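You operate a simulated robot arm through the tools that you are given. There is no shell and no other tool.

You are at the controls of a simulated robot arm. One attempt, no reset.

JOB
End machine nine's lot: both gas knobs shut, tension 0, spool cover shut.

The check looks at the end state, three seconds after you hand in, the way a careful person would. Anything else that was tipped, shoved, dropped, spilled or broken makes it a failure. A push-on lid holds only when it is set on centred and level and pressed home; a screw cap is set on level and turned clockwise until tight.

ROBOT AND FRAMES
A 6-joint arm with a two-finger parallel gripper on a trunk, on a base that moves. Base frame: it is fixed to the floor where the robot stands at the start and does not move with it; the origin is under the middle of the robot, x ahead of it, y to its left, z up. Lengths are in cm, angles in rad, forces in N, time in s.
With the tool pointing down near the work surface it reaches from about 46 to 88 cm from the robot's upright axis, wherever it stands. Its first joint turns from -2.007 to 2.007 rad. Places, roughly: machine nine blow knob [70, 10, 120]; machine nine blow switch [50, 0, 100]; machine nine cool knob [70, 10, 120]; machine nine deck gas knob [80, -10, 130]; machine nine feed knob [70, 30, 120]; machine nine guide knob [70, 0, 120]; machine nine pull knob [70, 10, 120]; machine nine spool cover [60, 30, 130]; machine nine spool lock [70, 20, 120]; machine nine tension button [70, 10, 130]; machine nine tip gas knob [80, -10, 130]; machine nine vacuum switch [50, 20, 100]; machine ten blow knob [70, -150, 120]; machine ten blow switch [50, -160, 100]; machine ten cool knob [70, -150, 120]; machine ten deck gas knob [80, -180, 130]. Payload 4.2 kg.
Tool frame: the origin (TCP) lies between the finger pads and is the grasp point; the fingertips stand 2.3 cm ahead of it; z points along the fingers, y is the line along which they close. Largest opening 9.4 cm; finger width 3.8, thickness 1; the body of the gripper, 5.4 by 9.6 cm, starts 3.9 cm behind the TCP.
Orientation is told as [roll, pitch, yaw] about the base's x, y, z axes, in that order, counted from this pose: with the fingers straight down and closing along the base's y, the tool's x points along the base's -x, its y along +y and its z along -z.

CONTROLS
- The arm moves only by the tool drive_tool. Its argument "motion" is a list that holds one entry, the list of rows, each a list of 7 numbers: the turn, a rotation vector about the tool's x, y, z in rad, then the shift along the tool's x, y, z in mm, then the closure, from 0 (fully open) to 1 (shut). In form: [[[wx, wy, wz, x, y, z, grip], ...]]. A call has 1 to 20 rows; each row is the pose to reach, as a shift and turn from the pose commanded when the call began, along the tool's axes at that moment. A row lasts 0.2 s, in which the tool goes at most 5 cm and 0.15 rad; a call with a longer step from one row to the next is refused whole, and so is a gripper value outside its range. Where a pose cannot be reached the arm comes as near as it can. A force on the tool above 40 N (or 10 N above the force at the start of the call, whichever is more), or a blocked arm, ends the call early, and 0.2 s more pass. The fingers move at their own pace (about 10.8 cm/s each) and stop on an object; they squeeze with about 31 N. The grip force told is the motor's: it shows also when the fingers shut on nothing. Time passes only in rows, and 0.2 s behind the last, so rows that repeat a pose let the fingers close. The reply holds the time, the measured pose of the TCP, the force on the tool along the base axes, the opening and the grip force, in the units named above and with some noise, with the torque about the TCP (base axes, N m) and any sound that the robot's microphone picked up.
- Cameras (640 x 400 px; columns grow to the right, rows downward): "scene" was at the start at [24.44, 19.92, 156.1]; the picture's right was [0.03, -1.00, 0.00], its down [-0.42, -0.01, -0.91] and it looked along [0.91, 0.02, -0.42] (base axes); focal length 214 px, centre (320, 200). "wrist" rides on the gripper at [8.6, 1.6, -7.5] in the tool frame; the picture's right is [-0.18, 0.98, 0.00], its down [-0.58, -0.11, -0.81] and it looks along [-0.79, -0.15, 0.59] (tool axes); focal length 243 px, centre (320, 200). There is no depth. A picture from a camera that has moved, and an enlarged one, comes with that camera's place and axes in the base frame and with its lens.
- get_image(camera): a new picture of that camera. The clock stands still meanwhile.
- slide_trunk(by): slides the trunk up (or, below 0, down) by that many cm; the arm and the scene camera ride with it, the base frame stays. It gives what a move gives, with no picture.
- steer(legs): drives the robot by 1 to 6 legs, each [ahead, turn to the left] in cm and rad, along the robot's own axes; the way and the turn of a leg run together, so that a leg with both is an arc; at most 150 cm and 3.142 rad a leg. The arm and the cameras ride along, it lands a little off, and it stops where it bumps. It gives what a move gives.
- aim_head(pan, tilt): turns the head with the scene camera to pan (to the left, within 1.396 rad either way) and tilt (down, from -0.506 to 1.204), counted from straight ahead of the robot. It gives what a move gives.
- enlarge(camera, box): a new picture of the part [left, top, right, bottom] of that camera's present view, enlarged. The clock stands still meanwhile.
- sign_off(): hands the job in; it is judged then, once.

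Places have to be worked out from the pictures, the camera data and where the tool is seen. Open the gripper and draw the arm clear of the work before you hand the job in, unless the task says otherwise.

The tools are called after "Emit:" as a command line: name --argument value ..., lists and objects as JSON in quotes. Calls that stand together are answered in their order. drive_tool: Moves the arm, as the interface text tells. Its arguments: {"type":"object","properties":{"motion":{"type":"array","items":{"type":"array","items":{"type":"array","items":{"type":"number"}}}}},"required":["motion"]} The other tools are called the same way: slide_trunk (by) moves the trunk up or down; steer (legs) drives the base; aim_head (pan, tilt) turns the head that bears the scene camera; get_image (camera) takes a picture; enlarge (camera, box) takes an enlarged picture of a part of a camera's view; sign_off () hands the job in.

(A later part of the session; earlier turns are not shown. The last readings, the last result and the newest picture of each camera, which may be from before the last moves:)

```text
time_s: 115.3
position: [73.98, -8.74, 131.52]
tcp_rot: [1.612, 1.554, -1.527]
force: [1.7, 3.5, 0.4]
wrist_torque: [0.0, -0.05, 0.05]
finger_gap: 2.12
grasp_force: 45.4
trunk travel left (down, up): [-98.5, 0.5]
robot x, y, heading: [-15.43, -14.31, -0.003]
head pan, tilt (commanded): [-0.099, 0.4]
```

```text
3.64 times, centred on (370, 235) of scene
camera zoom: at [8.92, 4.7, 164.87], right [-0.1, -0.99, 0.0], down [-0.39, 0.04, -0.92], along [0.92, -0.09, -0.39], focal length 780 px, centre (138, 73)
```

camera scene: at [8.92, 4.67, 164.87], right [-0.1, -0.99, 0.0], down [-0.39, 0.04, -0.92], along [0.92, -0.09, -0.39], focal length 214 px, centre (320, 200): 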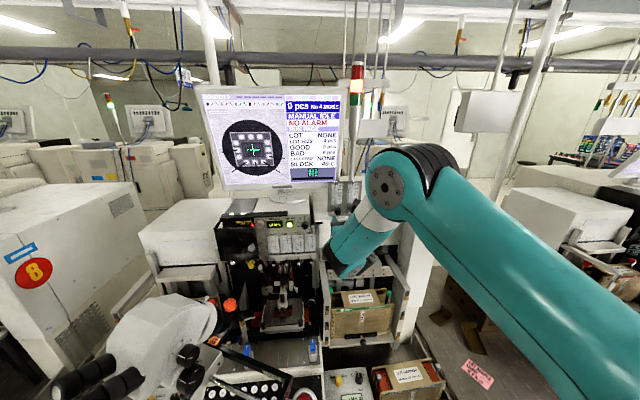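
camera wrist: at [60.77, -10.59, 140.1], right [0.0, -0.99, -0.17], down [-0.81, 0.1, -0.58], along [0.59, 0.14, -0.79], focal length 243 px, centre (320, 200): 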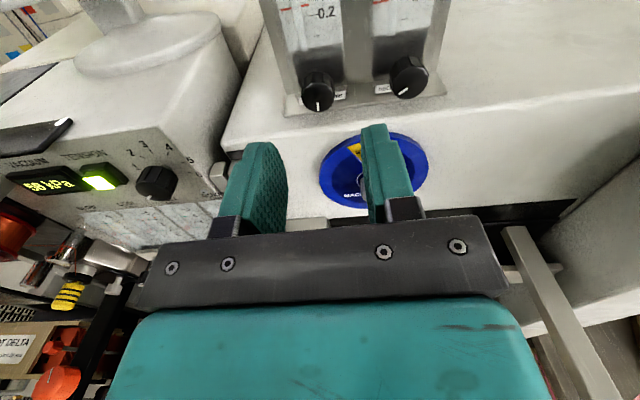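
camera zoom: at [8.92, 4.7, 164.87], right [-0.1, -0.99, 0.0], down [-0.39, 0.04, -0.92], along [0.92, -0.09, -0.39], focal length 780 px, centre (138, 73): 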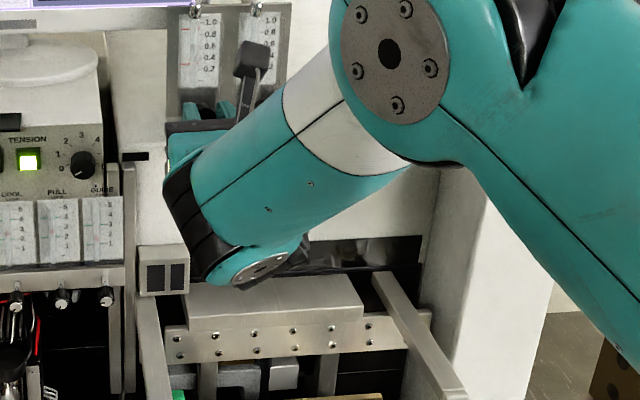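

A clean grip on the tip gas knob with negligible side load. I turn clockwise 0.72 rad first and check the forces for finger contact with the machine top.

Emit:
drive_tool --motion '[[[0, 0, 0.12, 0, 0, 0, 1], [0, 0, 0.24, 0, 0, 0, 1], [0, 0, 0.36, 0, 0, 0, 1], [0, 0, 0.48, 0, 0, 0, 1], [0, 0, 0.6, 0, 0, 0, 1], [0, 0, 0.72, 0, 0, 0, 1], [0, 0, 0.72, 0, 0, 0, 1]]]'

Emit:
get_image --camera "wrist"

```text
time_s: 116.9
position: [74.26, -9.28, 131.55]
tcp_rot: [-1.574, 0.865, 1.564]
force: [-14.8, -19.1, 11.0]
wrist_torque: [-0.31, -0.54, -1.36]
finger_gap: 2.11
grasp_force: 45.3
trunk travel left (down, up): [-98.5, 0.5]
robot x, y, heading: [-15.53, -13.99, -0.002]
head pan, tilt (commanded): [-0.099, 0.4]
```

```text
taken
camera wrist: at [66.75, -16.13, 137.12], right [0.0, -0.63, -0.78], down [-0.8, 0.46, -0.37], along [0.6, 0.62, -0.51], focal length 243 px, centre (320, 200)
```

wrist: 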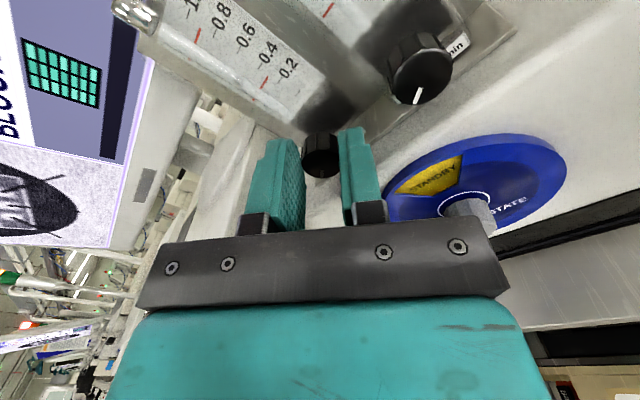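

Side loads have grown to about 20 N. I zoom in to see whether the lower finger's corner is touching the machine top, and whether the knob followed.

Emit:
enlarge --camera "wrist" --box '[220, 90, 440, 230]'

Emit:
enlarge --camera "scene" --box '[325, 175, 395, 230]'

```text
2.86 times, centred on (330, 160) of wrist
camera zoom: at [66.75, -16.13, 137.12], right [0.0, -0.63, -0.78], down [-0.8, 0.46, -0.37], along [0.6, 0.62, -0.51], focal length 693 px, centre (291, 314)
```

zoom: 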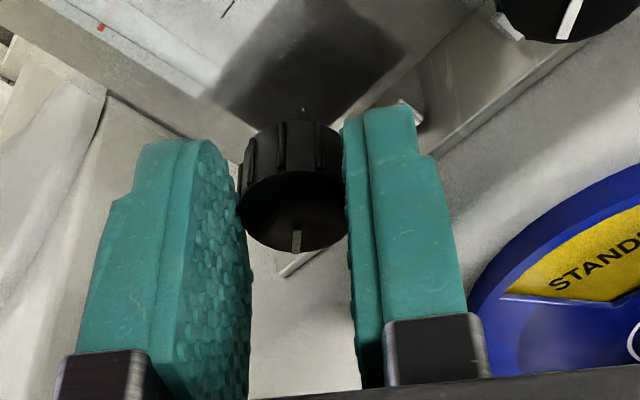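

```text
7.27 times, centred on (360, 202) of scene
camera zoom: at [8.74, 4.46, 164.93], right [-0.1, -0.99, 0.0], down [-0.39, 0.04, -0.92], along [0.92, -0.09, -0.39], focal length 1560 px, centre (29, 182)
```

zoom: 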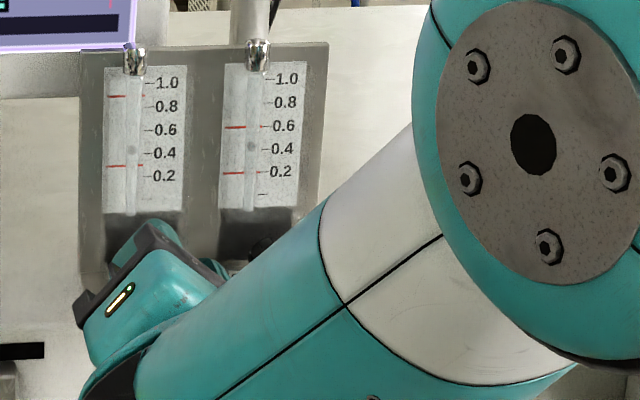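

The knob followed and the tip float dropped from about 0.57 to 0.42, so this direction is right. But the lower finger corner is rubbing the machine top near 41°. I open slightly, back straight out, roll back to level and re-grip higher on the knob.

Emit:
drive_tool --motion '[[[0, 0, 0, 0, 0, 0, 0.74], [0, 0, 0, 0.5, -0.5, -4, 0.72], [0, 0, 0, 1, -1, -14, 0.7], [0, 0, 0, 1, -1, -30, 0.6], [0, 0, -0.14, 1, -1, -40, 0.55], [0, 0, -0.28, 1, -1, -45, 0.55], [0, 0, -0.42, 1, -1, -45, 0.55], [0, 0, -0.56, 1, -1, -45, 0.55], [0, 0, -0.7, 1, -1, -45, 0.55], [0, 0, -0.71, 1, -1, -45, 0.55]]]'

Emit:
get_image --camera "wrist"

Emit:
enlarge --camera "wrist" --box '[240, 30, 460, 170]'

```text
time_s: 117.6
position: [74.21, -8.96, 131.93]
tcp_rot: [-1.59, 0.863, 1.553]
force: [14.6, -0.5, -2.1]
wrist_torque: [0.17, -0.2, -0.04]
finger_gap: 2.88
grasp_force: 0.7
trunk travel left (down, up): [-98.5, 0.5]
robot x, y, heading: [-15.42, -13.79, -0.002]
head pan, tilt (commanded): [-0.099, 0.4]
stopped in row 3: the force on the tool passed its limit at 49 N (the readings are from after the stop); the commanded pose is now the measured one
```

```text
taken
camera wrist: at [66.67, -15.95, 137.29], right [0.01, -0.63, -0.78], down [-0.8, 0.46, -0.38], along [0.6, 0.63, -0.5], focal length 243 px, centre (320, 200)
```

wrist: 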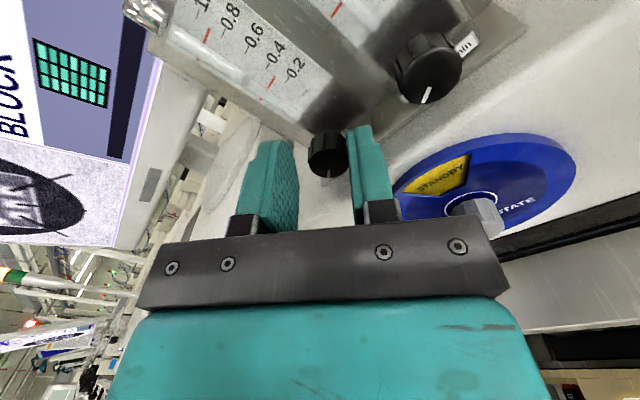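

```text
2.86 times, centred on (350, 100) of wrist
camera zoom: at [66.67, -15.95, 137.29], right [0.01, -0.63, -0.78], down [-0.8, 0.46, -0.38], along [0.6, 0.63, -0.5], focal length 693 px, centre (234, 486)
```

zoom: 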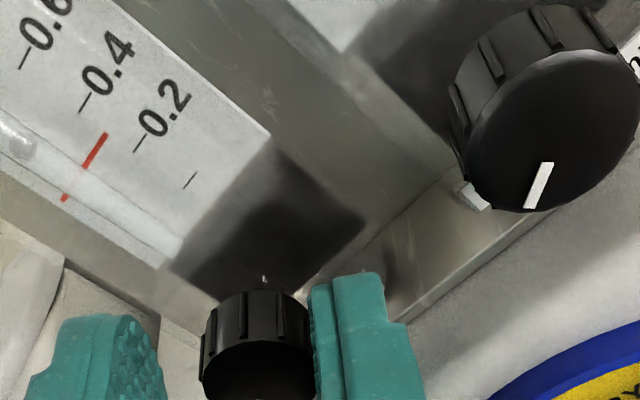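

The lower finger is wedged between the knob and the top surface, so pulling straight out is blocked. Opened as it is, I instead roll back level first, which lifts that finger, while recentring on the knob.

Emit:
drive_tool --motion '[[[0, 0, -0.1, 0, 0.2, 0, 0.69], [0, 0, -0.2, 0, 0.6, 0, 0.69], [0, 0, -0.3, 0, 1.2, 0, 0.69], [0, 0, -0.4, 0, 2, 0, 0.69], [0, 0, -0.5, 0, 2.8, 0, 0.69], [0, 0, -0.6, 0, 3.4, 0, 0.69], [0, 0, -0.71, 0, 3.8, 0, 0.69]]]'

Emit:
enlarge --camera "wrist" --box '[220, 60, 440, 220]'

```text
time_s: 119.2
position: [74.12, -9.11, 131.77]
tcp_rot: [2.786, 1.557, -0.358]
force: [-0.5, 0.9, 0.3]
wrist_torque: [0.0, -0.01, 0.03]
finger_gap: 2.96
grasp_force: 0.5
trunk travel left (down, up): [-98.5, 0.5]
robot x, y, heading: [-15.41, -14.05, -0.002]
head pan, tilt (commanded): [-0.099, 0.4]
```

```text
2.50 times, centred on (330, 140) of wrist
camera zoom: at [66.46, -10.88, 140.29], right [0.0, -0.98, -0.18], down [-0.8, 0.11, -0.59], along [0.6, 0.14, -0.79], focal length 606 px, centre (295, 350)
```

zoom: 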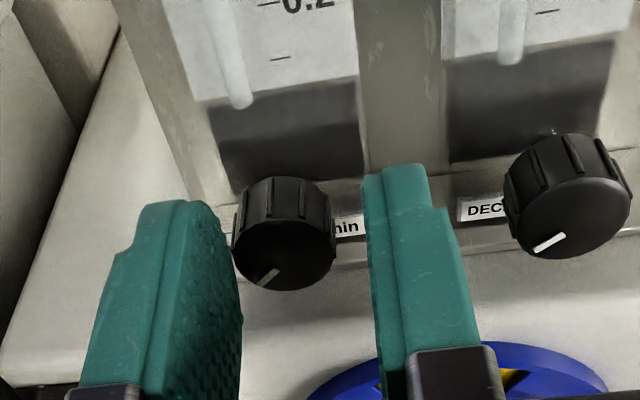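

Free again with zero force, and the knob stayed turned (pointer now lower left). I re-grip with the tool axis 6 mm above the knob axis and pre-rolled −0.25, so the lower corner keeps clear when I turn about the knob's axis.

Emit:
drive_tool --motion '[[[0, -0.006, -0.12, 1.5, -2.5, 0, 0.69], [0, -0.013, -0.25, 3.0, -5.0, 0, 0.69], [0, -0.013, -0.25, 3.0, -5.0, 2, 0.69], [0, -0.013, -0.25, 3.0, -5.0, 2, 0.85], [0, -0.013, -0.25, 3.0, -5.0, 2, 1], [0, -0.013, -0.25, 3.0, -5.0, 2, 1], [0, -0.013, -0.25, 3.0, -5.0, 2, 1]]]'

Emit:
enlarge --camera "wrist" --box '[220, 60, 440, 220]'

```text
time_s: 120.8
position: [74.21, -8.61, 132.16]
tcp_rot: [1.564, 1.317, -1.577]
force: [-1.1, 8.6, -2.6]
wrist_torque: [0.05, 0.33, 0.12]
finger_gap: 2.12
grasp_force: 44.9
trunk travel left (down, up): [-98.5, 0.5]
robot x, y, heading: [-15.53, -13.81, 0.0]
head pan, tilt (commanded): [-0.099, 0.4]
```

```text
2.50 times, centred on (330, 140) of wrist
camera zoom: at [66.82, -8.11, 140.76], right [0.0, -1.0, 0.07], down [-0.81, -0.04, -0.59], along [0.59, -0.05, -0.81], focal length 606 px, centre (295, 350)
```

zoom: 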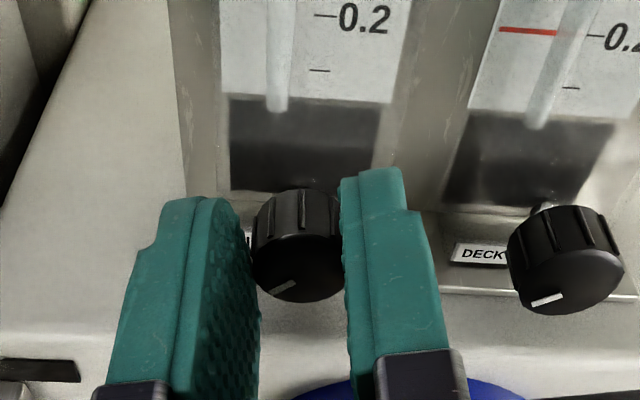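

Gripped well with only 9 N of side load. I turn clockwise about the knob axis by 1.05 rad, with the tool following a small circle around it.

Emit:
drive_tool --motion '[[[0, 0, 0, 0.1, -0.5, 0, 1], [0, 0, 0.15, 0.0, 0.5, 0, 1], [0, 0, 0.3, -0.2, 1.4, 0, 1], [0, 0, 0.45, -0.55, 2.3, 0, 1], [0, 0, 0.6, -1.0, 3.2, 0, 1], [0, 0, 0.75, -1.6, 3.9, 0, 1], [0, 0, 0.9, -2.4, 4.6, 0, 1], [0, 0, 1.05, -3.2, 5.1, 0, 1]]]'

Emit:
enlarge --camera "wrist" --box '[220, 60, 440, 220]'

Emit:
enlarge --camera "scene" --box '[325, 175, 395, 230]'

```text
time_s: 122.6
position: [74.11, -9.43, 131.84]
tcp_rot: [-1.564, 0.772, 1.567]
force: [-3.3, -3.2, -10.1]
wrist_torque: [-0.08, -0.59, -1.04]
finger_gap: 2.15
grasp_force: 45.4
trunk travel left (down, up): [-98.5, 0.5]
robot x, y, heading: [-15.41, -14.52, 0.003]
head pan, tilt (commanded): [-0.099, 0.4]
```

```text
2.50 times, centred on (330, 140) of wrist
camera zoom: at [66.78, -16.85, 136.63], right [-0.01, -0.55, -0.83], down [-0.81, 0.5, -0.32], along [0.59, 0.67, -0.45], focal length 606 px, centre (295, 350)
```

zoom: 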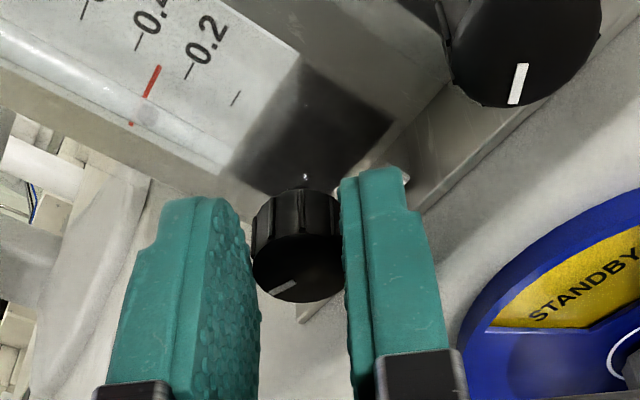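

```text
7.27 times, centred on (360, 202) of scene
camera zoom: at [8.97, 4.64, 164.87], right [-0.1, -0.99, 0.0], down [-0.39, 0.04, -0.92], along [0.92, -0.09, -0.39], focal length 1560 px, centre (29, 182)
```

zoom: 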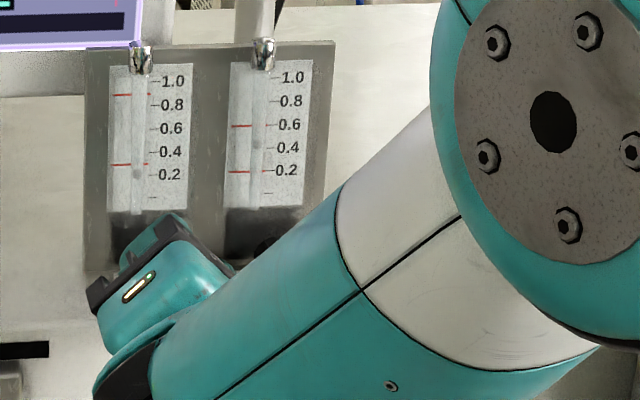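

The tip float is down to about 0.2 with light loads. I open just slightly and ratchet back around the knob axis to re-grip.

Emit:
drive_tool --motion '[[[0, 0, 0, 0, 0, 0, 0.73], [0, 0, 0, 0, 0, 0, 0.725], [0, 0, -0.15, -0.07, -0.97, 0, 0.725], [0, 0, -0.3, -0.29, -1.92, 0, 0.725], [0, 0, -0.45, -0.65, -2.83, 0, 0.715], [0, 0, -0.6, -1.14, -3.67, 0, 0.7], [0, 0, -0.75, -1.74, -4.43, 0, 0.7], [0, 0, -0.9, -2.46, -5.09, 0, 0.7], [0, 0, -1.05, -3.27, -5.64, 0, 0.7], [0, 0, -1.05, -3.27, -5.64, 0, 0.7]]]'

Emit:
enlarge --camera "wrist" --box '[220, 60, 440, 220]'

```text
time_s: 124.8
position: [74.17, -8.48, 132.06]
tcp_rot: [1.568, 1.317, -1.576]
force: [0.8, -0.3, -0.2]
wrist_torque: [-0.05, -0.01, 0.02]
finger_gap: 2.85
grasp_force: 0.1
trunk travel left (down, up): [-98.5, 0.5]
robot x, y, heading: [-15.42, -14.21, -0.004]
head pan, tilt (commanded): [-0.099, 0.4]
```

```text
2.50 times, centred on (330, 140) of wrist
camera zoom: at [66.85, -8.07, 140.8], right [0.0, -1.0, 0.07], down [-0.81, -0.04, -0.59], along [0.59, -0.06, -0.81], focal length 606 px, centre (295, 350)
```

zoom: 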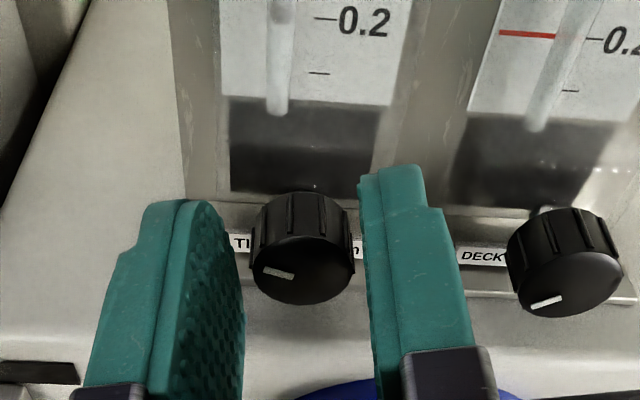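

The knob stayed put, pointer now at about 9:20. I re-grip and turn another 1.05 rad clockwise.

Emit:
drive_tool --motion '[[[0, 0, 0, 0, 0.5, 0, 0.85], [0, 0, 0, 0, 0.5, 0, 1], [0, 0, 0, 0, 0.5, 0, 1], [0, 0, 0, 0, 0.5, 0, 1], [0, 0, 0.15, 0.0, 1.3, 0, 1], [0, 0, 0.3, -0.25, 2.2, 0, 1], [0, 0, 0.45, -0.6, 3.1, 0, 1], [0, 0, 0.6, -1.1, 3.9, 0, 1], [0, 0, 0.75, -1.7, 4.6, 0, 1], [0, 0, 0.9, -2.4, 5.3, 0, 1], [0, 0, 1.05, -3.2, 5.8, 0, 1]]]'

Emit:
enlarge --camera "wrist" --box '[220, 60, 440, 220]'

Emit:
enlarge --camera "scene" --box '[325, 175, 395, 230]'

```text
time_s: 127.2
position: [74.18, -9.46, 131.92]
tcp_rot: [-1.57, 0.772, 1.568]
force: [8.1, -8.5, -1.2]
wrist_torque: [-0.1, -0.26, -0.88]
finger_gap: 2.16
grasp_force: 45.3
trunk travel left (down, up): [-98.5, 0.5]
robot x, y, heading: [-15.64, -13.9, -0.001]
head pan, tilt (commanded): [-0.099, 0.4]
```

```text
2.50 times, centred on (330, 140) of wrist
camera zoom: at [66.8, -16.88, 136.64], right [0.0, -0.55, -0.83], down [-0.8, 0.5, -0.33], along [0.59, 0.67, -0.45], focal length 606 px, centre (295, 350)
```

zoom: 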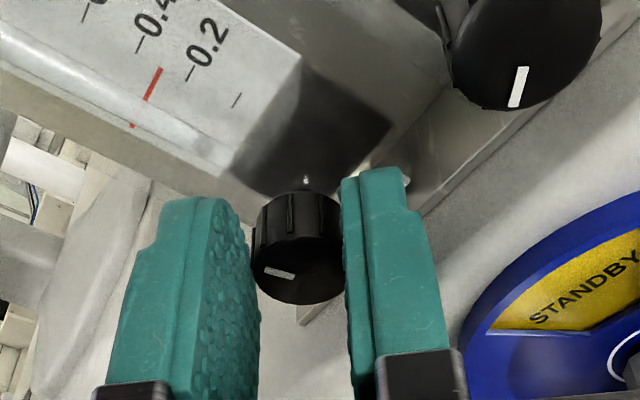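

```text
7.27 times, centred on (360, 202) of scene
camera zoom: at [9.03, 4.58, 164.87], right [-0.1, -0.99, 0.0], down [-0.39, 0.04, -0.92], along [0.92, -0.09, -0.39], focal length 1560 px, centre (29, 182)
```

zoom: 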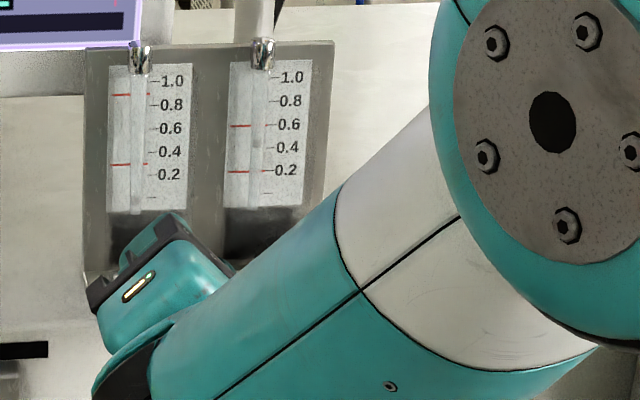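

The tip float has gone to the bottom. I ratchet back once more to turn it fully against its stop.

Emit:
drive_tool --motion '[[[0, 0, 0, 0, 0, 0, 0.73], [0, 0, 0, 0, 0, 0, 0.725], [0, 0, -0.15, -0.07, -0.97, 0, 0.725], [0, 0, -0.3, -0.29, -1.92, 0, 0.725], [0, 0, -0.45, -0.65, -2.83, 0, 0.715], [0, 0, -0.6, -1.14, -3.67, 0, 0.7], [0, 0, -0.75, -1.74, -4.43, 0, 0.7], [0, 0, -0.9, -2.46, -5.09, 0, 0.7], [0, 0, -1.05, -3.27, -5.64, 0, 0.7], [0, 0, -1.05, -3.27, -5.64, 0, 0.7]]]'

Emit:
enlarge --camera "wrist" --box '[220, 0, 440, 160]'

Emit:
drive_tool --motion '[[[0, 0, 0, 0, 0.5, 0, 0.85], [0, 0, 0, 0, 0.5, 0, 1], [0, 0, 0, 0, 0.5, 0, 1], [0, 0, 0, 0, 0.5, 0, 1], [0, 0, 0.1, 0.0, 1.0, 0, 1], [0, 0, 0.2, -0.1, 1.7, 0, 1], [0, 0, 0.27, -0.2, 2.1, 0, 1]]]'

```text
time_s: 129.4
position: [74.01, -8.69, 131.96]
tcp_rot: [1.567, 1.316, -1.578]
force: [-0.5, 0.0, 0.5]
wrist_torque: [-0.03, -0.04, 0.02]
finger_gap: 2.82
grasp_force: 0.1
trunk travel left (down, up): [-98.5, 0.5]
robot x, y, heading: [-15.41, -13.98, -0.004]
head pan, tilt (commanded): [-0.099, 0.4]
```

```text
2.50 times, centred on (330, 80) of wrist
camera zoom: at [66.73, -8.16, 140.73], right [0.0, -1.0, 0.07], down [-0.81, -0.04, -0.59], along [0.59, -0.06, -0.81], focal length 606 px, centre (295, 500)
```

zoom: 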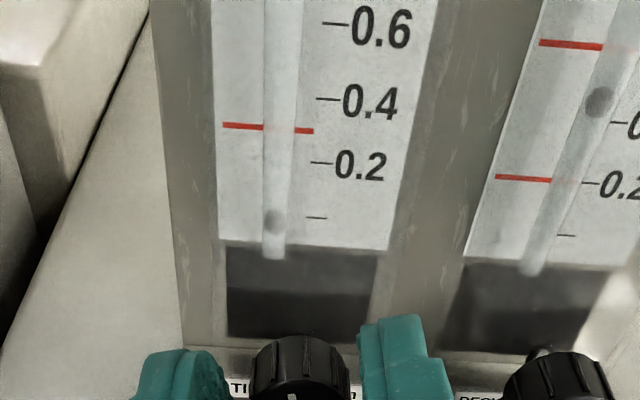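

```text
time_s: 131.0
position: [74.02, -8.8, 132.0]
tcp_rot: [-1.447, 1.553, 1.69]
force: [-4.5, 1.9, -3.0]
wrist_torque: [-0.3, -0.11, -0.08]
finger_gap: 2.17
grasp_force: 45.2
trunk travel left (down, up): [-98.5, 0.5]
robot x, y, heading: [-15.72, -13.86, -0.003]
head pan, tilt (commanded): [-0.099, 0.4]
```

The float now sits on the zero tick, and the resisting torque jumped to −0.30 N·m, so the valve is at its stop. I release, back out and inspect.

Emit:
drive_tool --motion '[[[0, 0, 0, 0, 0, 0, 0.73], [0, 0, 0, 0, 0, 0, 0.68], [0, 0, 0, 0, 0, -8, 0.66], [0, 0, 0, 0, 0, -20, 0.6], [0, 0, 0, 0, 0, -35, 0.55], [0, 0, 0, 0, 0, -50, 0.55], [0, 0, 0, 0, 0, -50, 0.55]]]'

Emit:
get_image --camera "wrist"

Emit:
enlarge --camera "wrist" --box '[240, 10, 460, 150]'

```text
time_s: 132.6
position: [69.07, -8.94, 132.21]
tcp_rot: [-1.522, 1.553, 1.615]
force: [1.6, -0.8, 0.2]
wrist_torque: [0.0, 0.0, 0.0]
finger_gap: 4.23
grasp_force: 0.0
trunk travel left (down, up): [-98.5, 0.5]
robot x, y, heading: [-15.71, -14.44, -0.003]
head pan, tilt (commanded): [-0.099, 0.4]
```

```text
taken
camera wrist: at [61.73, -10.85, 140.75], right [0.0, -0.98, -0.2], down [-0.81, 0.12, -0.58], along [0.59, 0.16, -0.79], focal length 243 px, centre (320, 200)
```

wrist: 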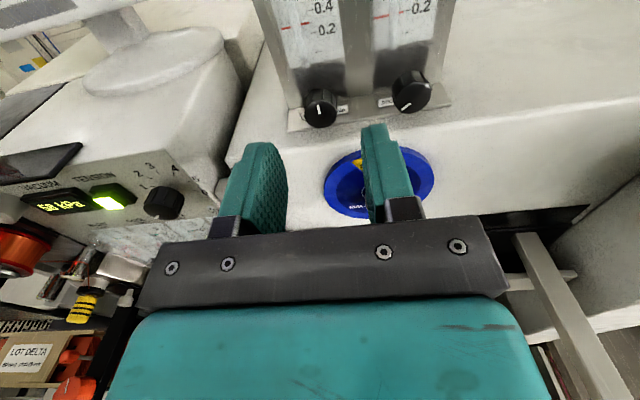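

```text
2.86 times, centred on (350, 80) of wrist
camera zoom: at [61.73, -10.85, 140.75], right [0.0, -0.98, -0.2], down [-0.81, 0.12, -0.58], along [0.59, 0.16, -0.79], focal length 693 px, centre (234, 543)
```

zoom: 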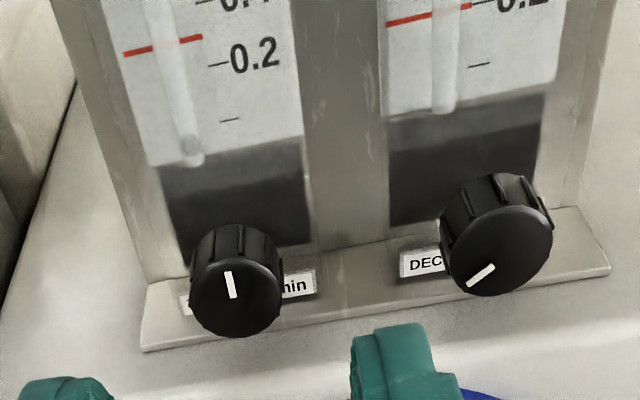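

The tip gas pointer is straight up and its float rests at the bottom: shut. I move across to the deck gas knob (centre about y=-14.87, z=131.35), staying 5 cm in front.

Emit:
drive_tool --motion '[[[0, 0, 0, 0, 14, 0, 0.55], [0, 0, 0, 0, 28, 0, 0.55], [0, 0, 0, 0, 42, 0, 0.55], [0, 0, 0, -1, 56, 0, 0.55], [0, 0, -0.13, -2, 56, 0, 0.55], [0, 0, -0.27, -2, 56, 0, 0.55], [0, 0, -0.27, -2, 56, 0, 0.55]]]'

Emit:
get_image --camera "wrist"

Emit:
enlarge --camera "wrist" --box '[220, 10, 440, 170]'

Emit:
get_image --camera "scene"

```text
time_s: 134.2
position: [68.96, -14.36, 131.85]
tcp_rot: [1.569, 1.317, -1.578]
force: [-0.5, 0.3, -0.2]
wrist_torque: [-0.03, -0.02, 0.0]
finger_gap: 4.22
grasp_force: 0.2
trunk travel left (down, up): [-98.5, 0.5]
robot x, y, heading: [-16.07, -14.23, -0.002]
head pan, tilt (commanded): [-0.099, 0.4]
```

```text
taken
camera wrist: at [61.75, -13.91, 140.62], right [0.0, -1.0, 0.07], down [-0.81, -0.04, -0.59], along [0.59, -0.06, -0.81], focal length 243 px, centre (320, 200)
```

wrist: 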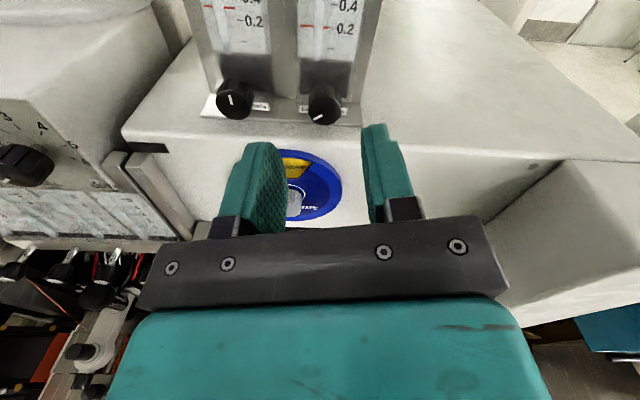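

```text
2.50 times, centred on (330, 90) of wrist
camera zoom: at [61.75, -13.91, 140.62], right [0.0, -1.0, 0.07], down [-0.81, -0.04, -0.59], along [0.59, -0.06, -0.81], focal length 606 px, centre (295, 475)
```

zoom: 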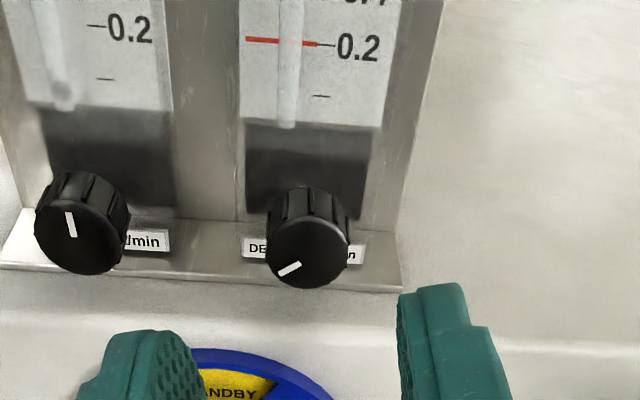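

```text
taken
camera scene: at [8.94, 4.67, 164.87], right [-0.1, -0.99, 0.0], down [-0.39, 0.04, -0.92], along [0.92, -0.09, -0.39], focal length 214 px, centre (320, 200)
```

scene: 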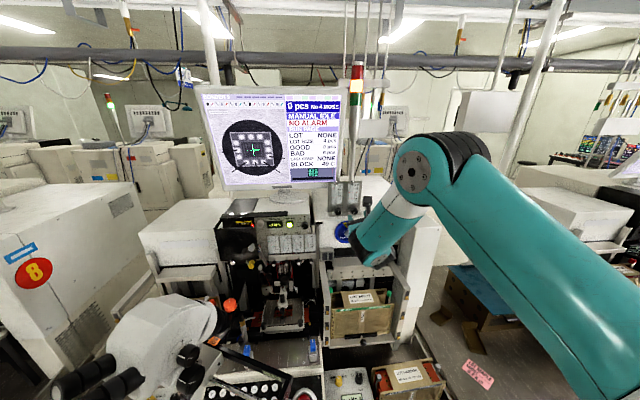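

The deck knob centre refines to y≈-14.9, z≈131.37. I correct by 2.8 mm, advance 5 cm and grip with the same 6 mm high offset.

Emit:
drive_tool --motion '[[[0, 0, 0, 0, 2.8, 12, 0.55], [0, 0, 0, 0, 2.8, 25, 0.55], [0, 0, 0, 0, 2.8, 37, 0.6], [0, 0, 0, 0, 2.8, 45, 0.65], [0, 0, 0, 0, 2.8, 50, 0.65], [0, 0, 0, 0, 2.8, 50, 0.65], [0, 0, 0, 0, 2.8, 50, 0.85], [0, 0, 0, 0, 2.8, 50, 1], [0, 0, 0, 0, 2.8, 50, 1], [0, 0, 0, 0, 2.8, 50, 1]]]'

Emit:
enlarge --camera "wrist" --box '[220, 60, 440, 220]'

```text
time_s: 136.4
position: [74.15, -14.75, 131.85]
tcp_rot: [1.562, 1.317, -1.58]
force: [-1.5, 7.2, -4.6]
wrist_torque: [0.05, -0.06, 0.16]
finger_gap: 2.16
grasp_force: 45.0
trunk travel left (down, up): [-98.5, 0.5]
robot x, y, heading: [-15.4, -14.08, -0.003]
head pan, tilt (commanded): [-0.099, 0.4]
```

```text
2.50 times, centred on (330, 140) of wrist
camera zoom: at [66.8, -14.19, 140.45], right [0.0, -1.0, 0.07], down [-0.81, -0.04, -0.59], along [0.59, -0.05, -0.81], focal length 606 px, centre (295, 350)
```

zoom: 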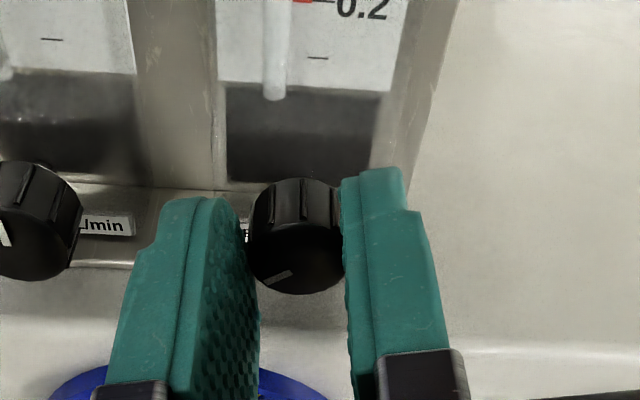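

A clean grip on the deck knob. I turn clockwise about its axis by 1.05 rad.

Emit:
drive_tool --motion '[[[0, 0, 0, 0, -0.3, 0, 1], [0, 0, 0.15, 0, 0.3, 0, 1], [0, 0, 0.3, -0.2, 1.0, 0, 1], [0, 0, 0.45, -0.4, 1.6, 0, 1], [0, 0, 0.6, -0.8, 2.2, 0, 1], [0, 0, 0.75, -1.2, 2.7, 0, 1], [0, 0, 0.9, -1.7, 3.2, 0, 1], [0, 0, 1.05, -2.2, 3.6, 0, 1]]]'

Emit:
enlarge --camera "wrist" --box '[220, 60, 440, 220]'

Emit:
enlarge --camera "scene" --box '[325, 175, 395, 230]'

```text
time_s: 138.2
position: [74.09, -15.35, 131.77]
tcp_rot: [-1.566, 0.772, 1.567]
force: [5.4, -5.6, -13.7]
wrist_torque: [-0.16, -0.58, -0.93]
finger_gap: 2.15
grasp_force: 45.6
trunk travel left (down, up): [-98.5, 0.5]
robot x, y, heading: [-15.3, -13.96, -0.004]
head pan, tilt (commanded): [-0.099, 0.4]
```

```text
2.50 times, centred on (330, 140) of wrist
camera zoom: at [66.73, -22.76, 136.54], right [0.0, -0.55, -0.83], down [-0.8, 0.5, -0.33], along [0.59, 0.67, -0.45], focal length 606 px, centre (295, 350)
```

zoom: 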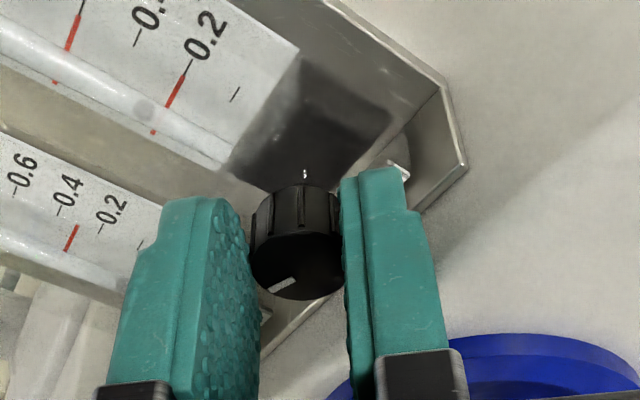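

```text
7.27 times, centred on (360, 202) of scene
camera zoom: at [9.08, 4.6, 164.86], right [-0.1, -0.99, 0.0], down [-0.39, 0.04, -0.92], along [0.92, -0.09, -0.39], focal length 1560 px, centre (29, 182)
```

zoom: 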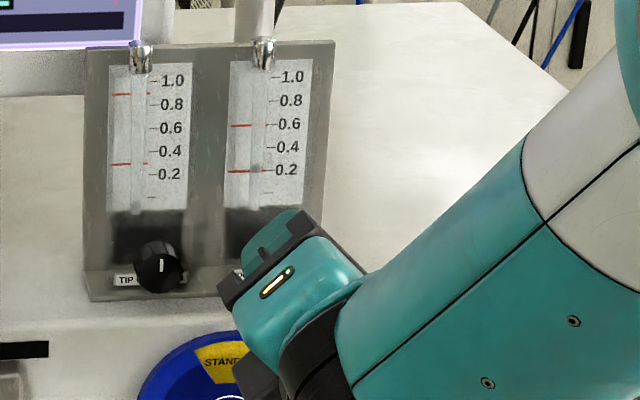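

The deck float dropped to about 0.22, and the tip gauge still reads zero. I ratchet back and turn again.

Emit:
drive_tool --motion '[[[0, 0, 0, 0, 0, 0, 0.73], [0, 0, 0, 0, 0, 0, 0.725], [0, 0, -0.15, -0.05, -0.7, 0, 0.725], [0, 0, -0.3, -0.2, -1.35, 0, 0.725], [0, 0, -0.45, -0.45, -2.0, 0, 0.715], [0, 0, -0.6, -0.8, -2.6, 0, 0.7], [0, 0, -0.75, -1.2, -3.1, 0, 0.7], [0, 0, -0.9, -1.7, -3.6, 0, 0.7], [0, 0, -1.05, -2.3, -4.0, 0, 0.7], [0, 0, -1.05, -2.3, -4.0, 0, 0.7]]]'

Emit:
enlarge --camera "wrist" --box '[220, 60, 440, 220]'

```text
time_s: 140.4
position: [74.14, -14.72, 131.86]
tcp_rot: [1.564, 1.316, -1.578]
force: [0.1, 0.0, -0.2]
wrist_torque: [-0.03, -0.02, 0.01]
finger_gap: 2.83
grasp_force: 0.1
trunk travel left (down, up): [-98.5, 0.5]
robot x, y, heading: [-15.62, -13.97, -0.004]
head pan, tilt (commanded): [-0.099, 0.4]
```

```text
2.50 times, centred on (330, 140) of wrist
camera zoom: at [66.73, -14.16, 140.52], right [0.0, -1.0, 0.07], down [-0.81, -0.04, -0.59], along [0.59, -0.06, -0.81], focal length 606 px, centre (295, 350)
```

zoom: 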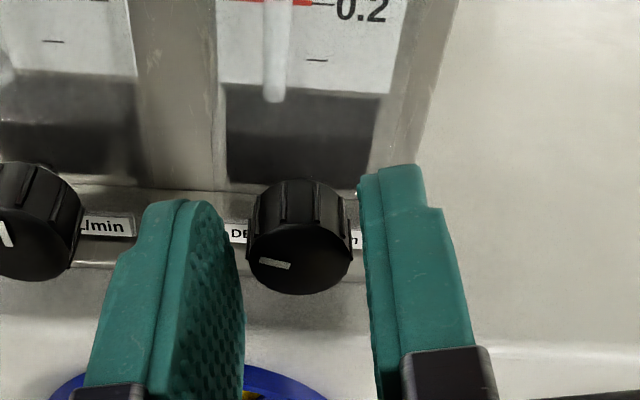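

The pointer stands near 9:15. I grip and turn another 1.05 rad.

Emit:
drive_tool --motion '[[[0, 0, 0, 0, 0, 0, 0.85], [0, 0, 0, 0, 0, 0, 1], [0, 0, 0, 0, 0, 0, 1], [0, 0, 0, 0, 0, 0, 1], [0, 0, 0.15, 0, 0.6, 0, 1], [0, 0, 0.3, -0.2, 1.3, 0, 1], [0, 0, 0.45, -0.4, 1.9, 0, 1], [0, 0, 0.6, -0.8, 2.5, 0, 1], [0, 0, 0.75, -1.2, 3.0, 0, 1], [0, 0, 0.9, -1.7, 3.5, 0, 1], [0, 0, 1.05, -2.2, 3.9, 0, 1]]]'

Emit:
enlarge --camera "wrist" --box '[220, 60, 440, 220]'

Emit:
enlarge --camera "scene" --box '[325, 175, 395, 230]'

```text
time_s: 142.8
position: [74.12, -15.49, 131.76]
tcp_rot: [-1.569, 0.772, 1.568]
force: [-1.5, -10.8, -4.0]
wrist_torque: [-0.61, -0.03, -0.61]
finger_gap: 2.13
grasp_force: 45.0
trunk travel left (down, up): [-98.5, 0.5]
robot x, y, heading: [-15.29, -14.16, 0.001]
head pan, tilt (commanded): [-0.099, 0.4]
```

```text
2.50 times, centred on (330, 140) of wrist
camera zoom: at [66.69, -22.76, 136.54], right [0.0, -0.55, -0.83], down [-0.8, 0.5, -0.33], along [0.59, 0.67, -0.45], focal length 606 px, centre (295, 350)
```

zoom: 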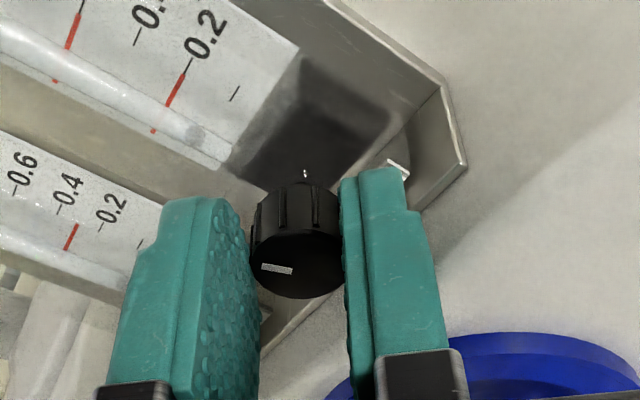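

```text
7.27 times, centred on (360, 202) of scene
camera zoom: at [8.95, 4.57, 164.89], right [-0.1, -0.99, 0.0], down [-0.39, 0.04, -0.92], along [0.92, -0.09, -0.39], focal length 1560 px, centre (29, 182)
```

zoom: 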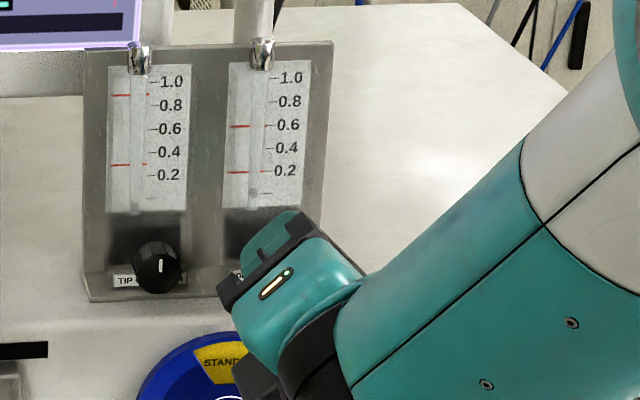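

The deck float is almost at the bottom tick; the knob followed without slipping. I ratchet once more and turn until it is firmly at the stop.

Emit:
drive_tool --motion '[[[0, 0, 0, 0, 0, 0, 0.73], [0, 0, 0, 0, 0, 0, 0.725], [0, 0, -0.15, -0.05, -0.7, 0, 0.725], [0, 0, -0.3, -0.2, -1.35, 0, 0.725], [0, 0, -0.45, -0.45, -2.0, 0, 0.715], [0, 0, -0.6, -0.8, -2.6, 0, 0.7], [0, 0, -0.75, -1.2, -3.1, 0, 0.7], [0, 0, -0.9, -1.7, -3.6, 0, 0.7], [0, 0, -1.05, -2.3, -4.0, 0, 0.7], [0, 0, -1.05, -2.3, -4.0, 0, 0.7]]]'

Emit:
enlarge --camera "wrist" --box '[220, 20, 440, 180]'

```text
time_s: 145.0
position: [74.15, -14.63, 131.97]
tcp_rot: [1.567, 1.315, -1.578]
force: [0.9, 1.0, 0.0]
wrist_torque: [0.02, -0.02, -0.01]
finger_gap: 2.82
grasp_force: 0.0
trunk travel left (down, up): [-98.5, 0.5]
robot x, y, heading: [-15.8, -13.92, -0.005]
head pan, tilt (commanded): [-0.099, 0.4]
```

```text
2.50 times, centred on (330, 100) of wrist
camera zoom: at [66.71, -14.12, 140.55], right [0.0, -1.0, 0.07], down [-0.81, -0.04, -0.59], along [0.59, -0.06, -0.81], focal length 606 px, centre (295, 450)
```

zoom: 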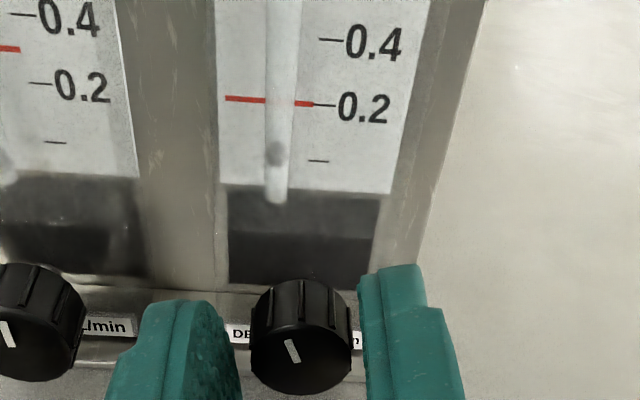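

The deck pointer is at about 11 o'clock with the float just above zero. I grip and turn on until the stop resists.

Emit:
drive_tool --motion '[[[0, 0, 0, 0, 0, 0, 0.85], [0, 0, 0, 0, 0, 0, 1], [0, 0, 0, 0, 0, 0, 1], [0, 0, 0, 0, 0, 0, 1], [0, 0, 0.12, 0, 0.5, 0, 1], [0, 0, 0.24, -0.1, 1.0, 0, 1], [0, 0, 0.34, -0.2, 1.5, 0, 1]]]'

Emit:
enlarge --camera "wrist" --box '[220, 20, 440, 180]'

```text
time_s: 146.6
position: [74.1, -14.9, 131.87]
tcp_rot: [-1.56, 1.482, 1.58]
force: [-2.7, -0.5, -1.8]
wrist_torque: [-0.03, -0.57, -0.12]
finger_gap: 2.15
grasp_force: 44.4
trunk travel left (down, up): [-98.5, 0.5]
robot x, y, heading: [-15.49, -13.23, -0.004]
head pan, tilt (commanded): [-0.099, 0.4]
```

```text
2.50 times, centred on (330, 100) of wrist
camera zoom: at [66.7, -17.35, 140.27], right [0.0, -0.96, -0.27], down [-0.81, 0.16, -0.57], along [0.59, 0.22, -0.78], focal length 606 px, centre (295, 450)
```

zoom: 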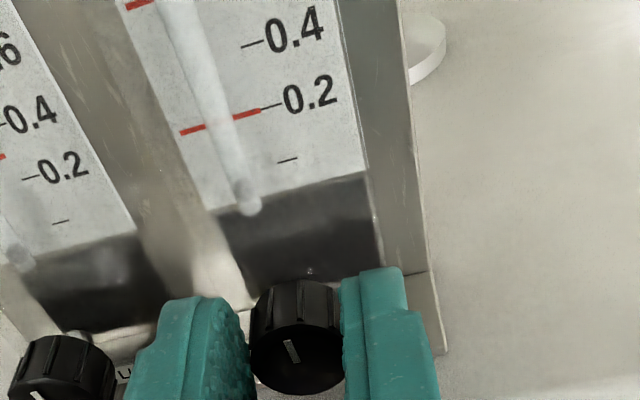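

The float is now at the very bottom but no stop torque yet, so I turn on in small steps to seat it like the tip valve.

Emit:
drive_tool --motion '[[[0, 0, 0.05, 0, 0.2, 0, 1], [0, 0, 0.1, 0, 0.4, 0, 1], [0, 0, 0.1, 0, 0.4, 0, 1]]]'

```text
time_s: 147.4
position: [74.03, -14.94, 131.87]
tcp_rot: [-1.563, 1.381, 1.576]
force: [-2.1, 1.7, -1.6]
wrist_torque: [-0.06, -0.33, -0.06]
finger_gap: 2.13
grasp_force: 44.9
trunk travel left (down, up): [-98.5, 0.5]
robot x, y, heading: [-15.39, -13.65, -0.003]
head pan, tilt (commanded): [-0.099, 0.4]
```

Torque is still only −0.06 N·m, so no stop yet. I go another 0.1 rad.

Emit:
drive_tool --motion '[[[0, 0, 0.05, 0, 0.2, 0, 1], [0, 0, 0.1, 0, 0.4, 0, 1], [0, 0, 0.1, 0, 0.4, 0, 1]]]'

Emit:
enlarge --camera "wrist" --box '[220, 20, 440, 180]'

```text
time_s: 148.2
position: [73.95, -14.99, 131.98]
tcp_rot: [-1.57, 1.283, 1.57]
force: [2.6, -0.9, -0.2]
wrist_torque: [-0.52, -0.23, -0.09]
finger_gap: 2.12
grasp_force: 45.2
trunk travel left (down, up): [-98.5, 0.5]
robot x, y, heading: [-15.59, -14.25, 0.002]
head pan, tilt (commanded): [-0.099, 0.4]
```

```text
2.50 times, centred on (330, 100) of wrist
camera zoom: at [66.69, -19.12, 139.64], right [0.0, -0.89, -0.46], down [-0.81, 0.27, -0.53], along [0.59, 0.37, -0.72], focal length 606 px, centre (295, 450)
```

zoom: 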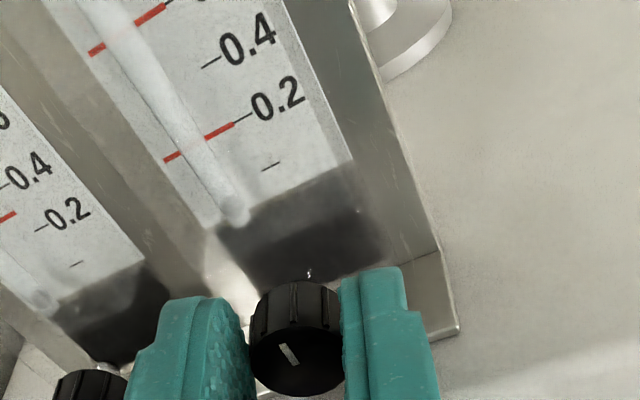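

The torque jumped to −0.52 N·m: the deck valve is at its stop. I release, back out level and compare both knobs and floats.

Emit:
drive_tool --motion '[[[0, 0, 0, 0, 0, 0, 0.73], [0, 0, 0, 0, 0, 0, 0.7], [0, 0, -0.12, 0, -0.5, 0, 0.69], [0, 0, -0.24, 0, -1, 0, 0.69], [0, 0, -0.3, 0, -1.2, -8, 0.66], [0, 0, -0.3, 0, -1.2, -20, 0.6], [0, 0, -0.3, 0, -1.2, -35, 0.55], [0, 0, -0.3, 0, 12, -55, 0.55], [0, 0, -0.3, 0, -10, -70, 0.55], [0, 0, -0.3, 0, -30, -70, 0.55]]]'

Emit:
get_image --camera "wrist"

Emit:
enlarge --camera "wrist" --box '[260, 10, 420, 130]'

Emit:
enlarge --camera "scene" --box '[325, 175, 395, 230]'

```text
time_s: 150.4
position: [67.18, -11.88, 132.77]
tcp_rot: [1.497, 1.559, -1.648]
force: [0.5, 0.7, 0.4]
wrist_torque: [-0.03, 0.02, -0.01]
finger_gap: 4.25
grasp_force: 0.0
trunk travel left (down, up): [-98.5, 0.5]
robot x, y, heading: [-15.45, -14.07, -0.003]
head pan, tilt (commanded): [-0.099, 0.4]
```

```text
taken
camera wrist: at [59.72, -13.52, 141.27], right [0.0, -0.99, -0.17], down [-0.81, 0.1, -0.58], along [0.59, 0.14, -0.79], focal length 243 px, centre (320, 200)
```

wrist: 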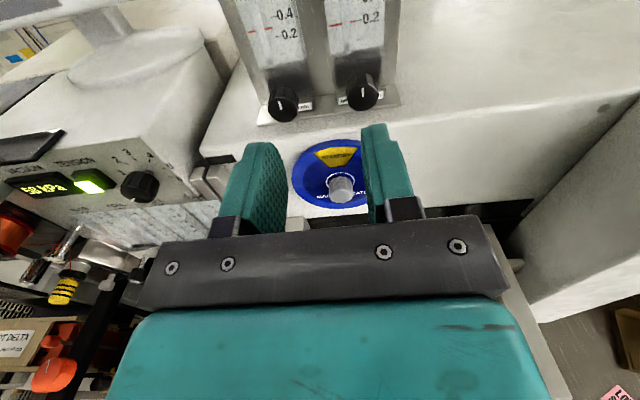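

```text
3.33 times, centred on (340, 70) of wrist
camera zoom: at [59.72, -13.52, 141.27], right [0.0, -0.99, -0.17], down [-0.81, 0.1, -0.58], along [0.59, 0.14, -0.79], focal length 809 px, centre (253, 633)
```

zoom: 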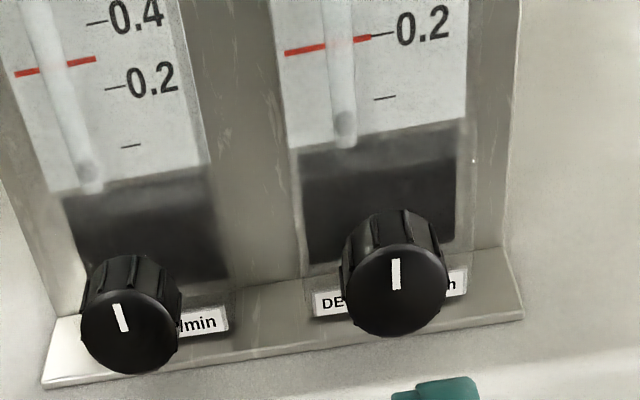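

```text
7.27 times, centred on (360, 202) of scene
camera zoom: at [8.95, 4.64, 164.88], right [-0.1, -0.99, 0.0], down [-0.39, 0.04, -0.92], along [0.92, -0.09, -0.39], focal length 1560 px, centre (29, 182)
```

zoom: 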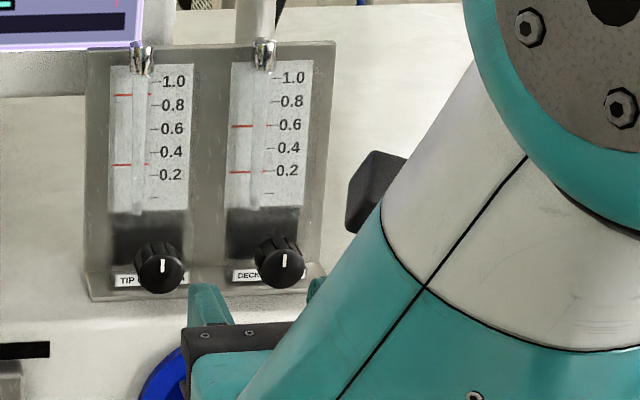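

Both floats are at the bottom and both pointers near 12 o'clock. I zoom closer to check whether the tip knob is quite as far round as the deck knob.

Emit:
enlarge --camera "wrist" --box '[262, 75, 312, 125]'

Emit:
enlarge --camera "wrist" --box '[338, 65, 388, 115]'

Emit:
enlarge --camera "scene" --box '[338, 202, 372, 222]'

Emit:
enlarge --camera "wrist" --box '[255, 0, 395, 75]'

```text
8.00 times, centred on (287, 100) of wrist
camera zoom: at [59.72, -13.52, 141.27], right [0.0, -0.99, -0.17], down [-0.81, 0.1, -0.58], along [0.59, 0.14, -0.79], focal length 1941 px, centre (584, 1000)
```

zoom: 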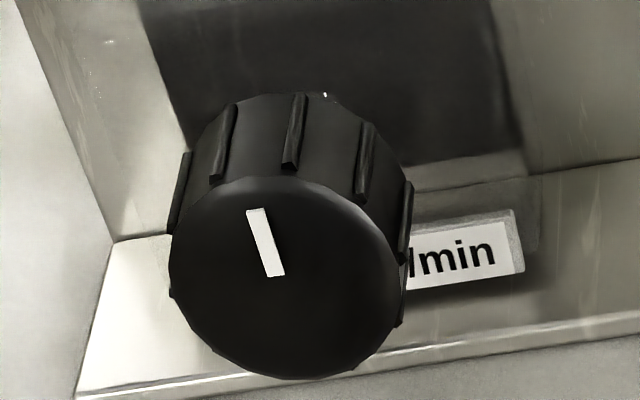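

```text
8.00 times, centred on (363, 90) of wrist
camera zoom: at [59.72, -13.52, 141.27], right [0.0, -0.99, -0.17], down [-0.81, 0.1, -0.58], along [0.59, 0.14, -0.79], focal length 1941 px, centre (-24, 1080)
```

zoom: 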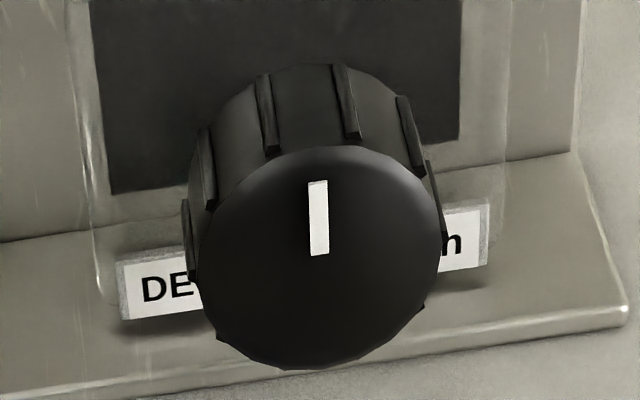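

```text
16.00 times, centred on (355, 212) of scene
camera zoom: at [8.95, 4.64, 164.88], right [-0.1, -0.99, 0.0], down [-0.39, 0.04, -0.92], along [0.92, -0.09, -0.39], focal length 3432 px, centre (-240, 8)
```

zoom: 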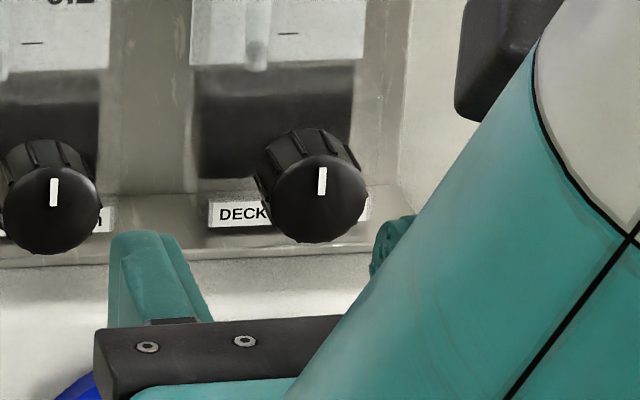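

```text
4.57 times, centred on (325, 38) of wrist
camera zoom: at [59.72, -13.52, 141.27], right [0.0, -0.99, -0.17], down [-0.81, 0.1, -0.58], along [0.59, 0.14, -0.79], focal length 1109 px, centre (297, 943)
```

zoom: 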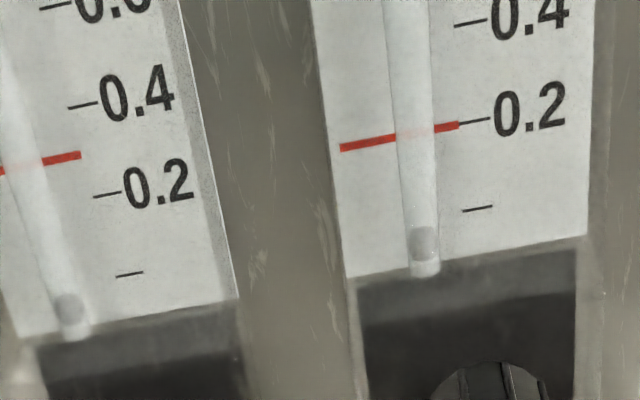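

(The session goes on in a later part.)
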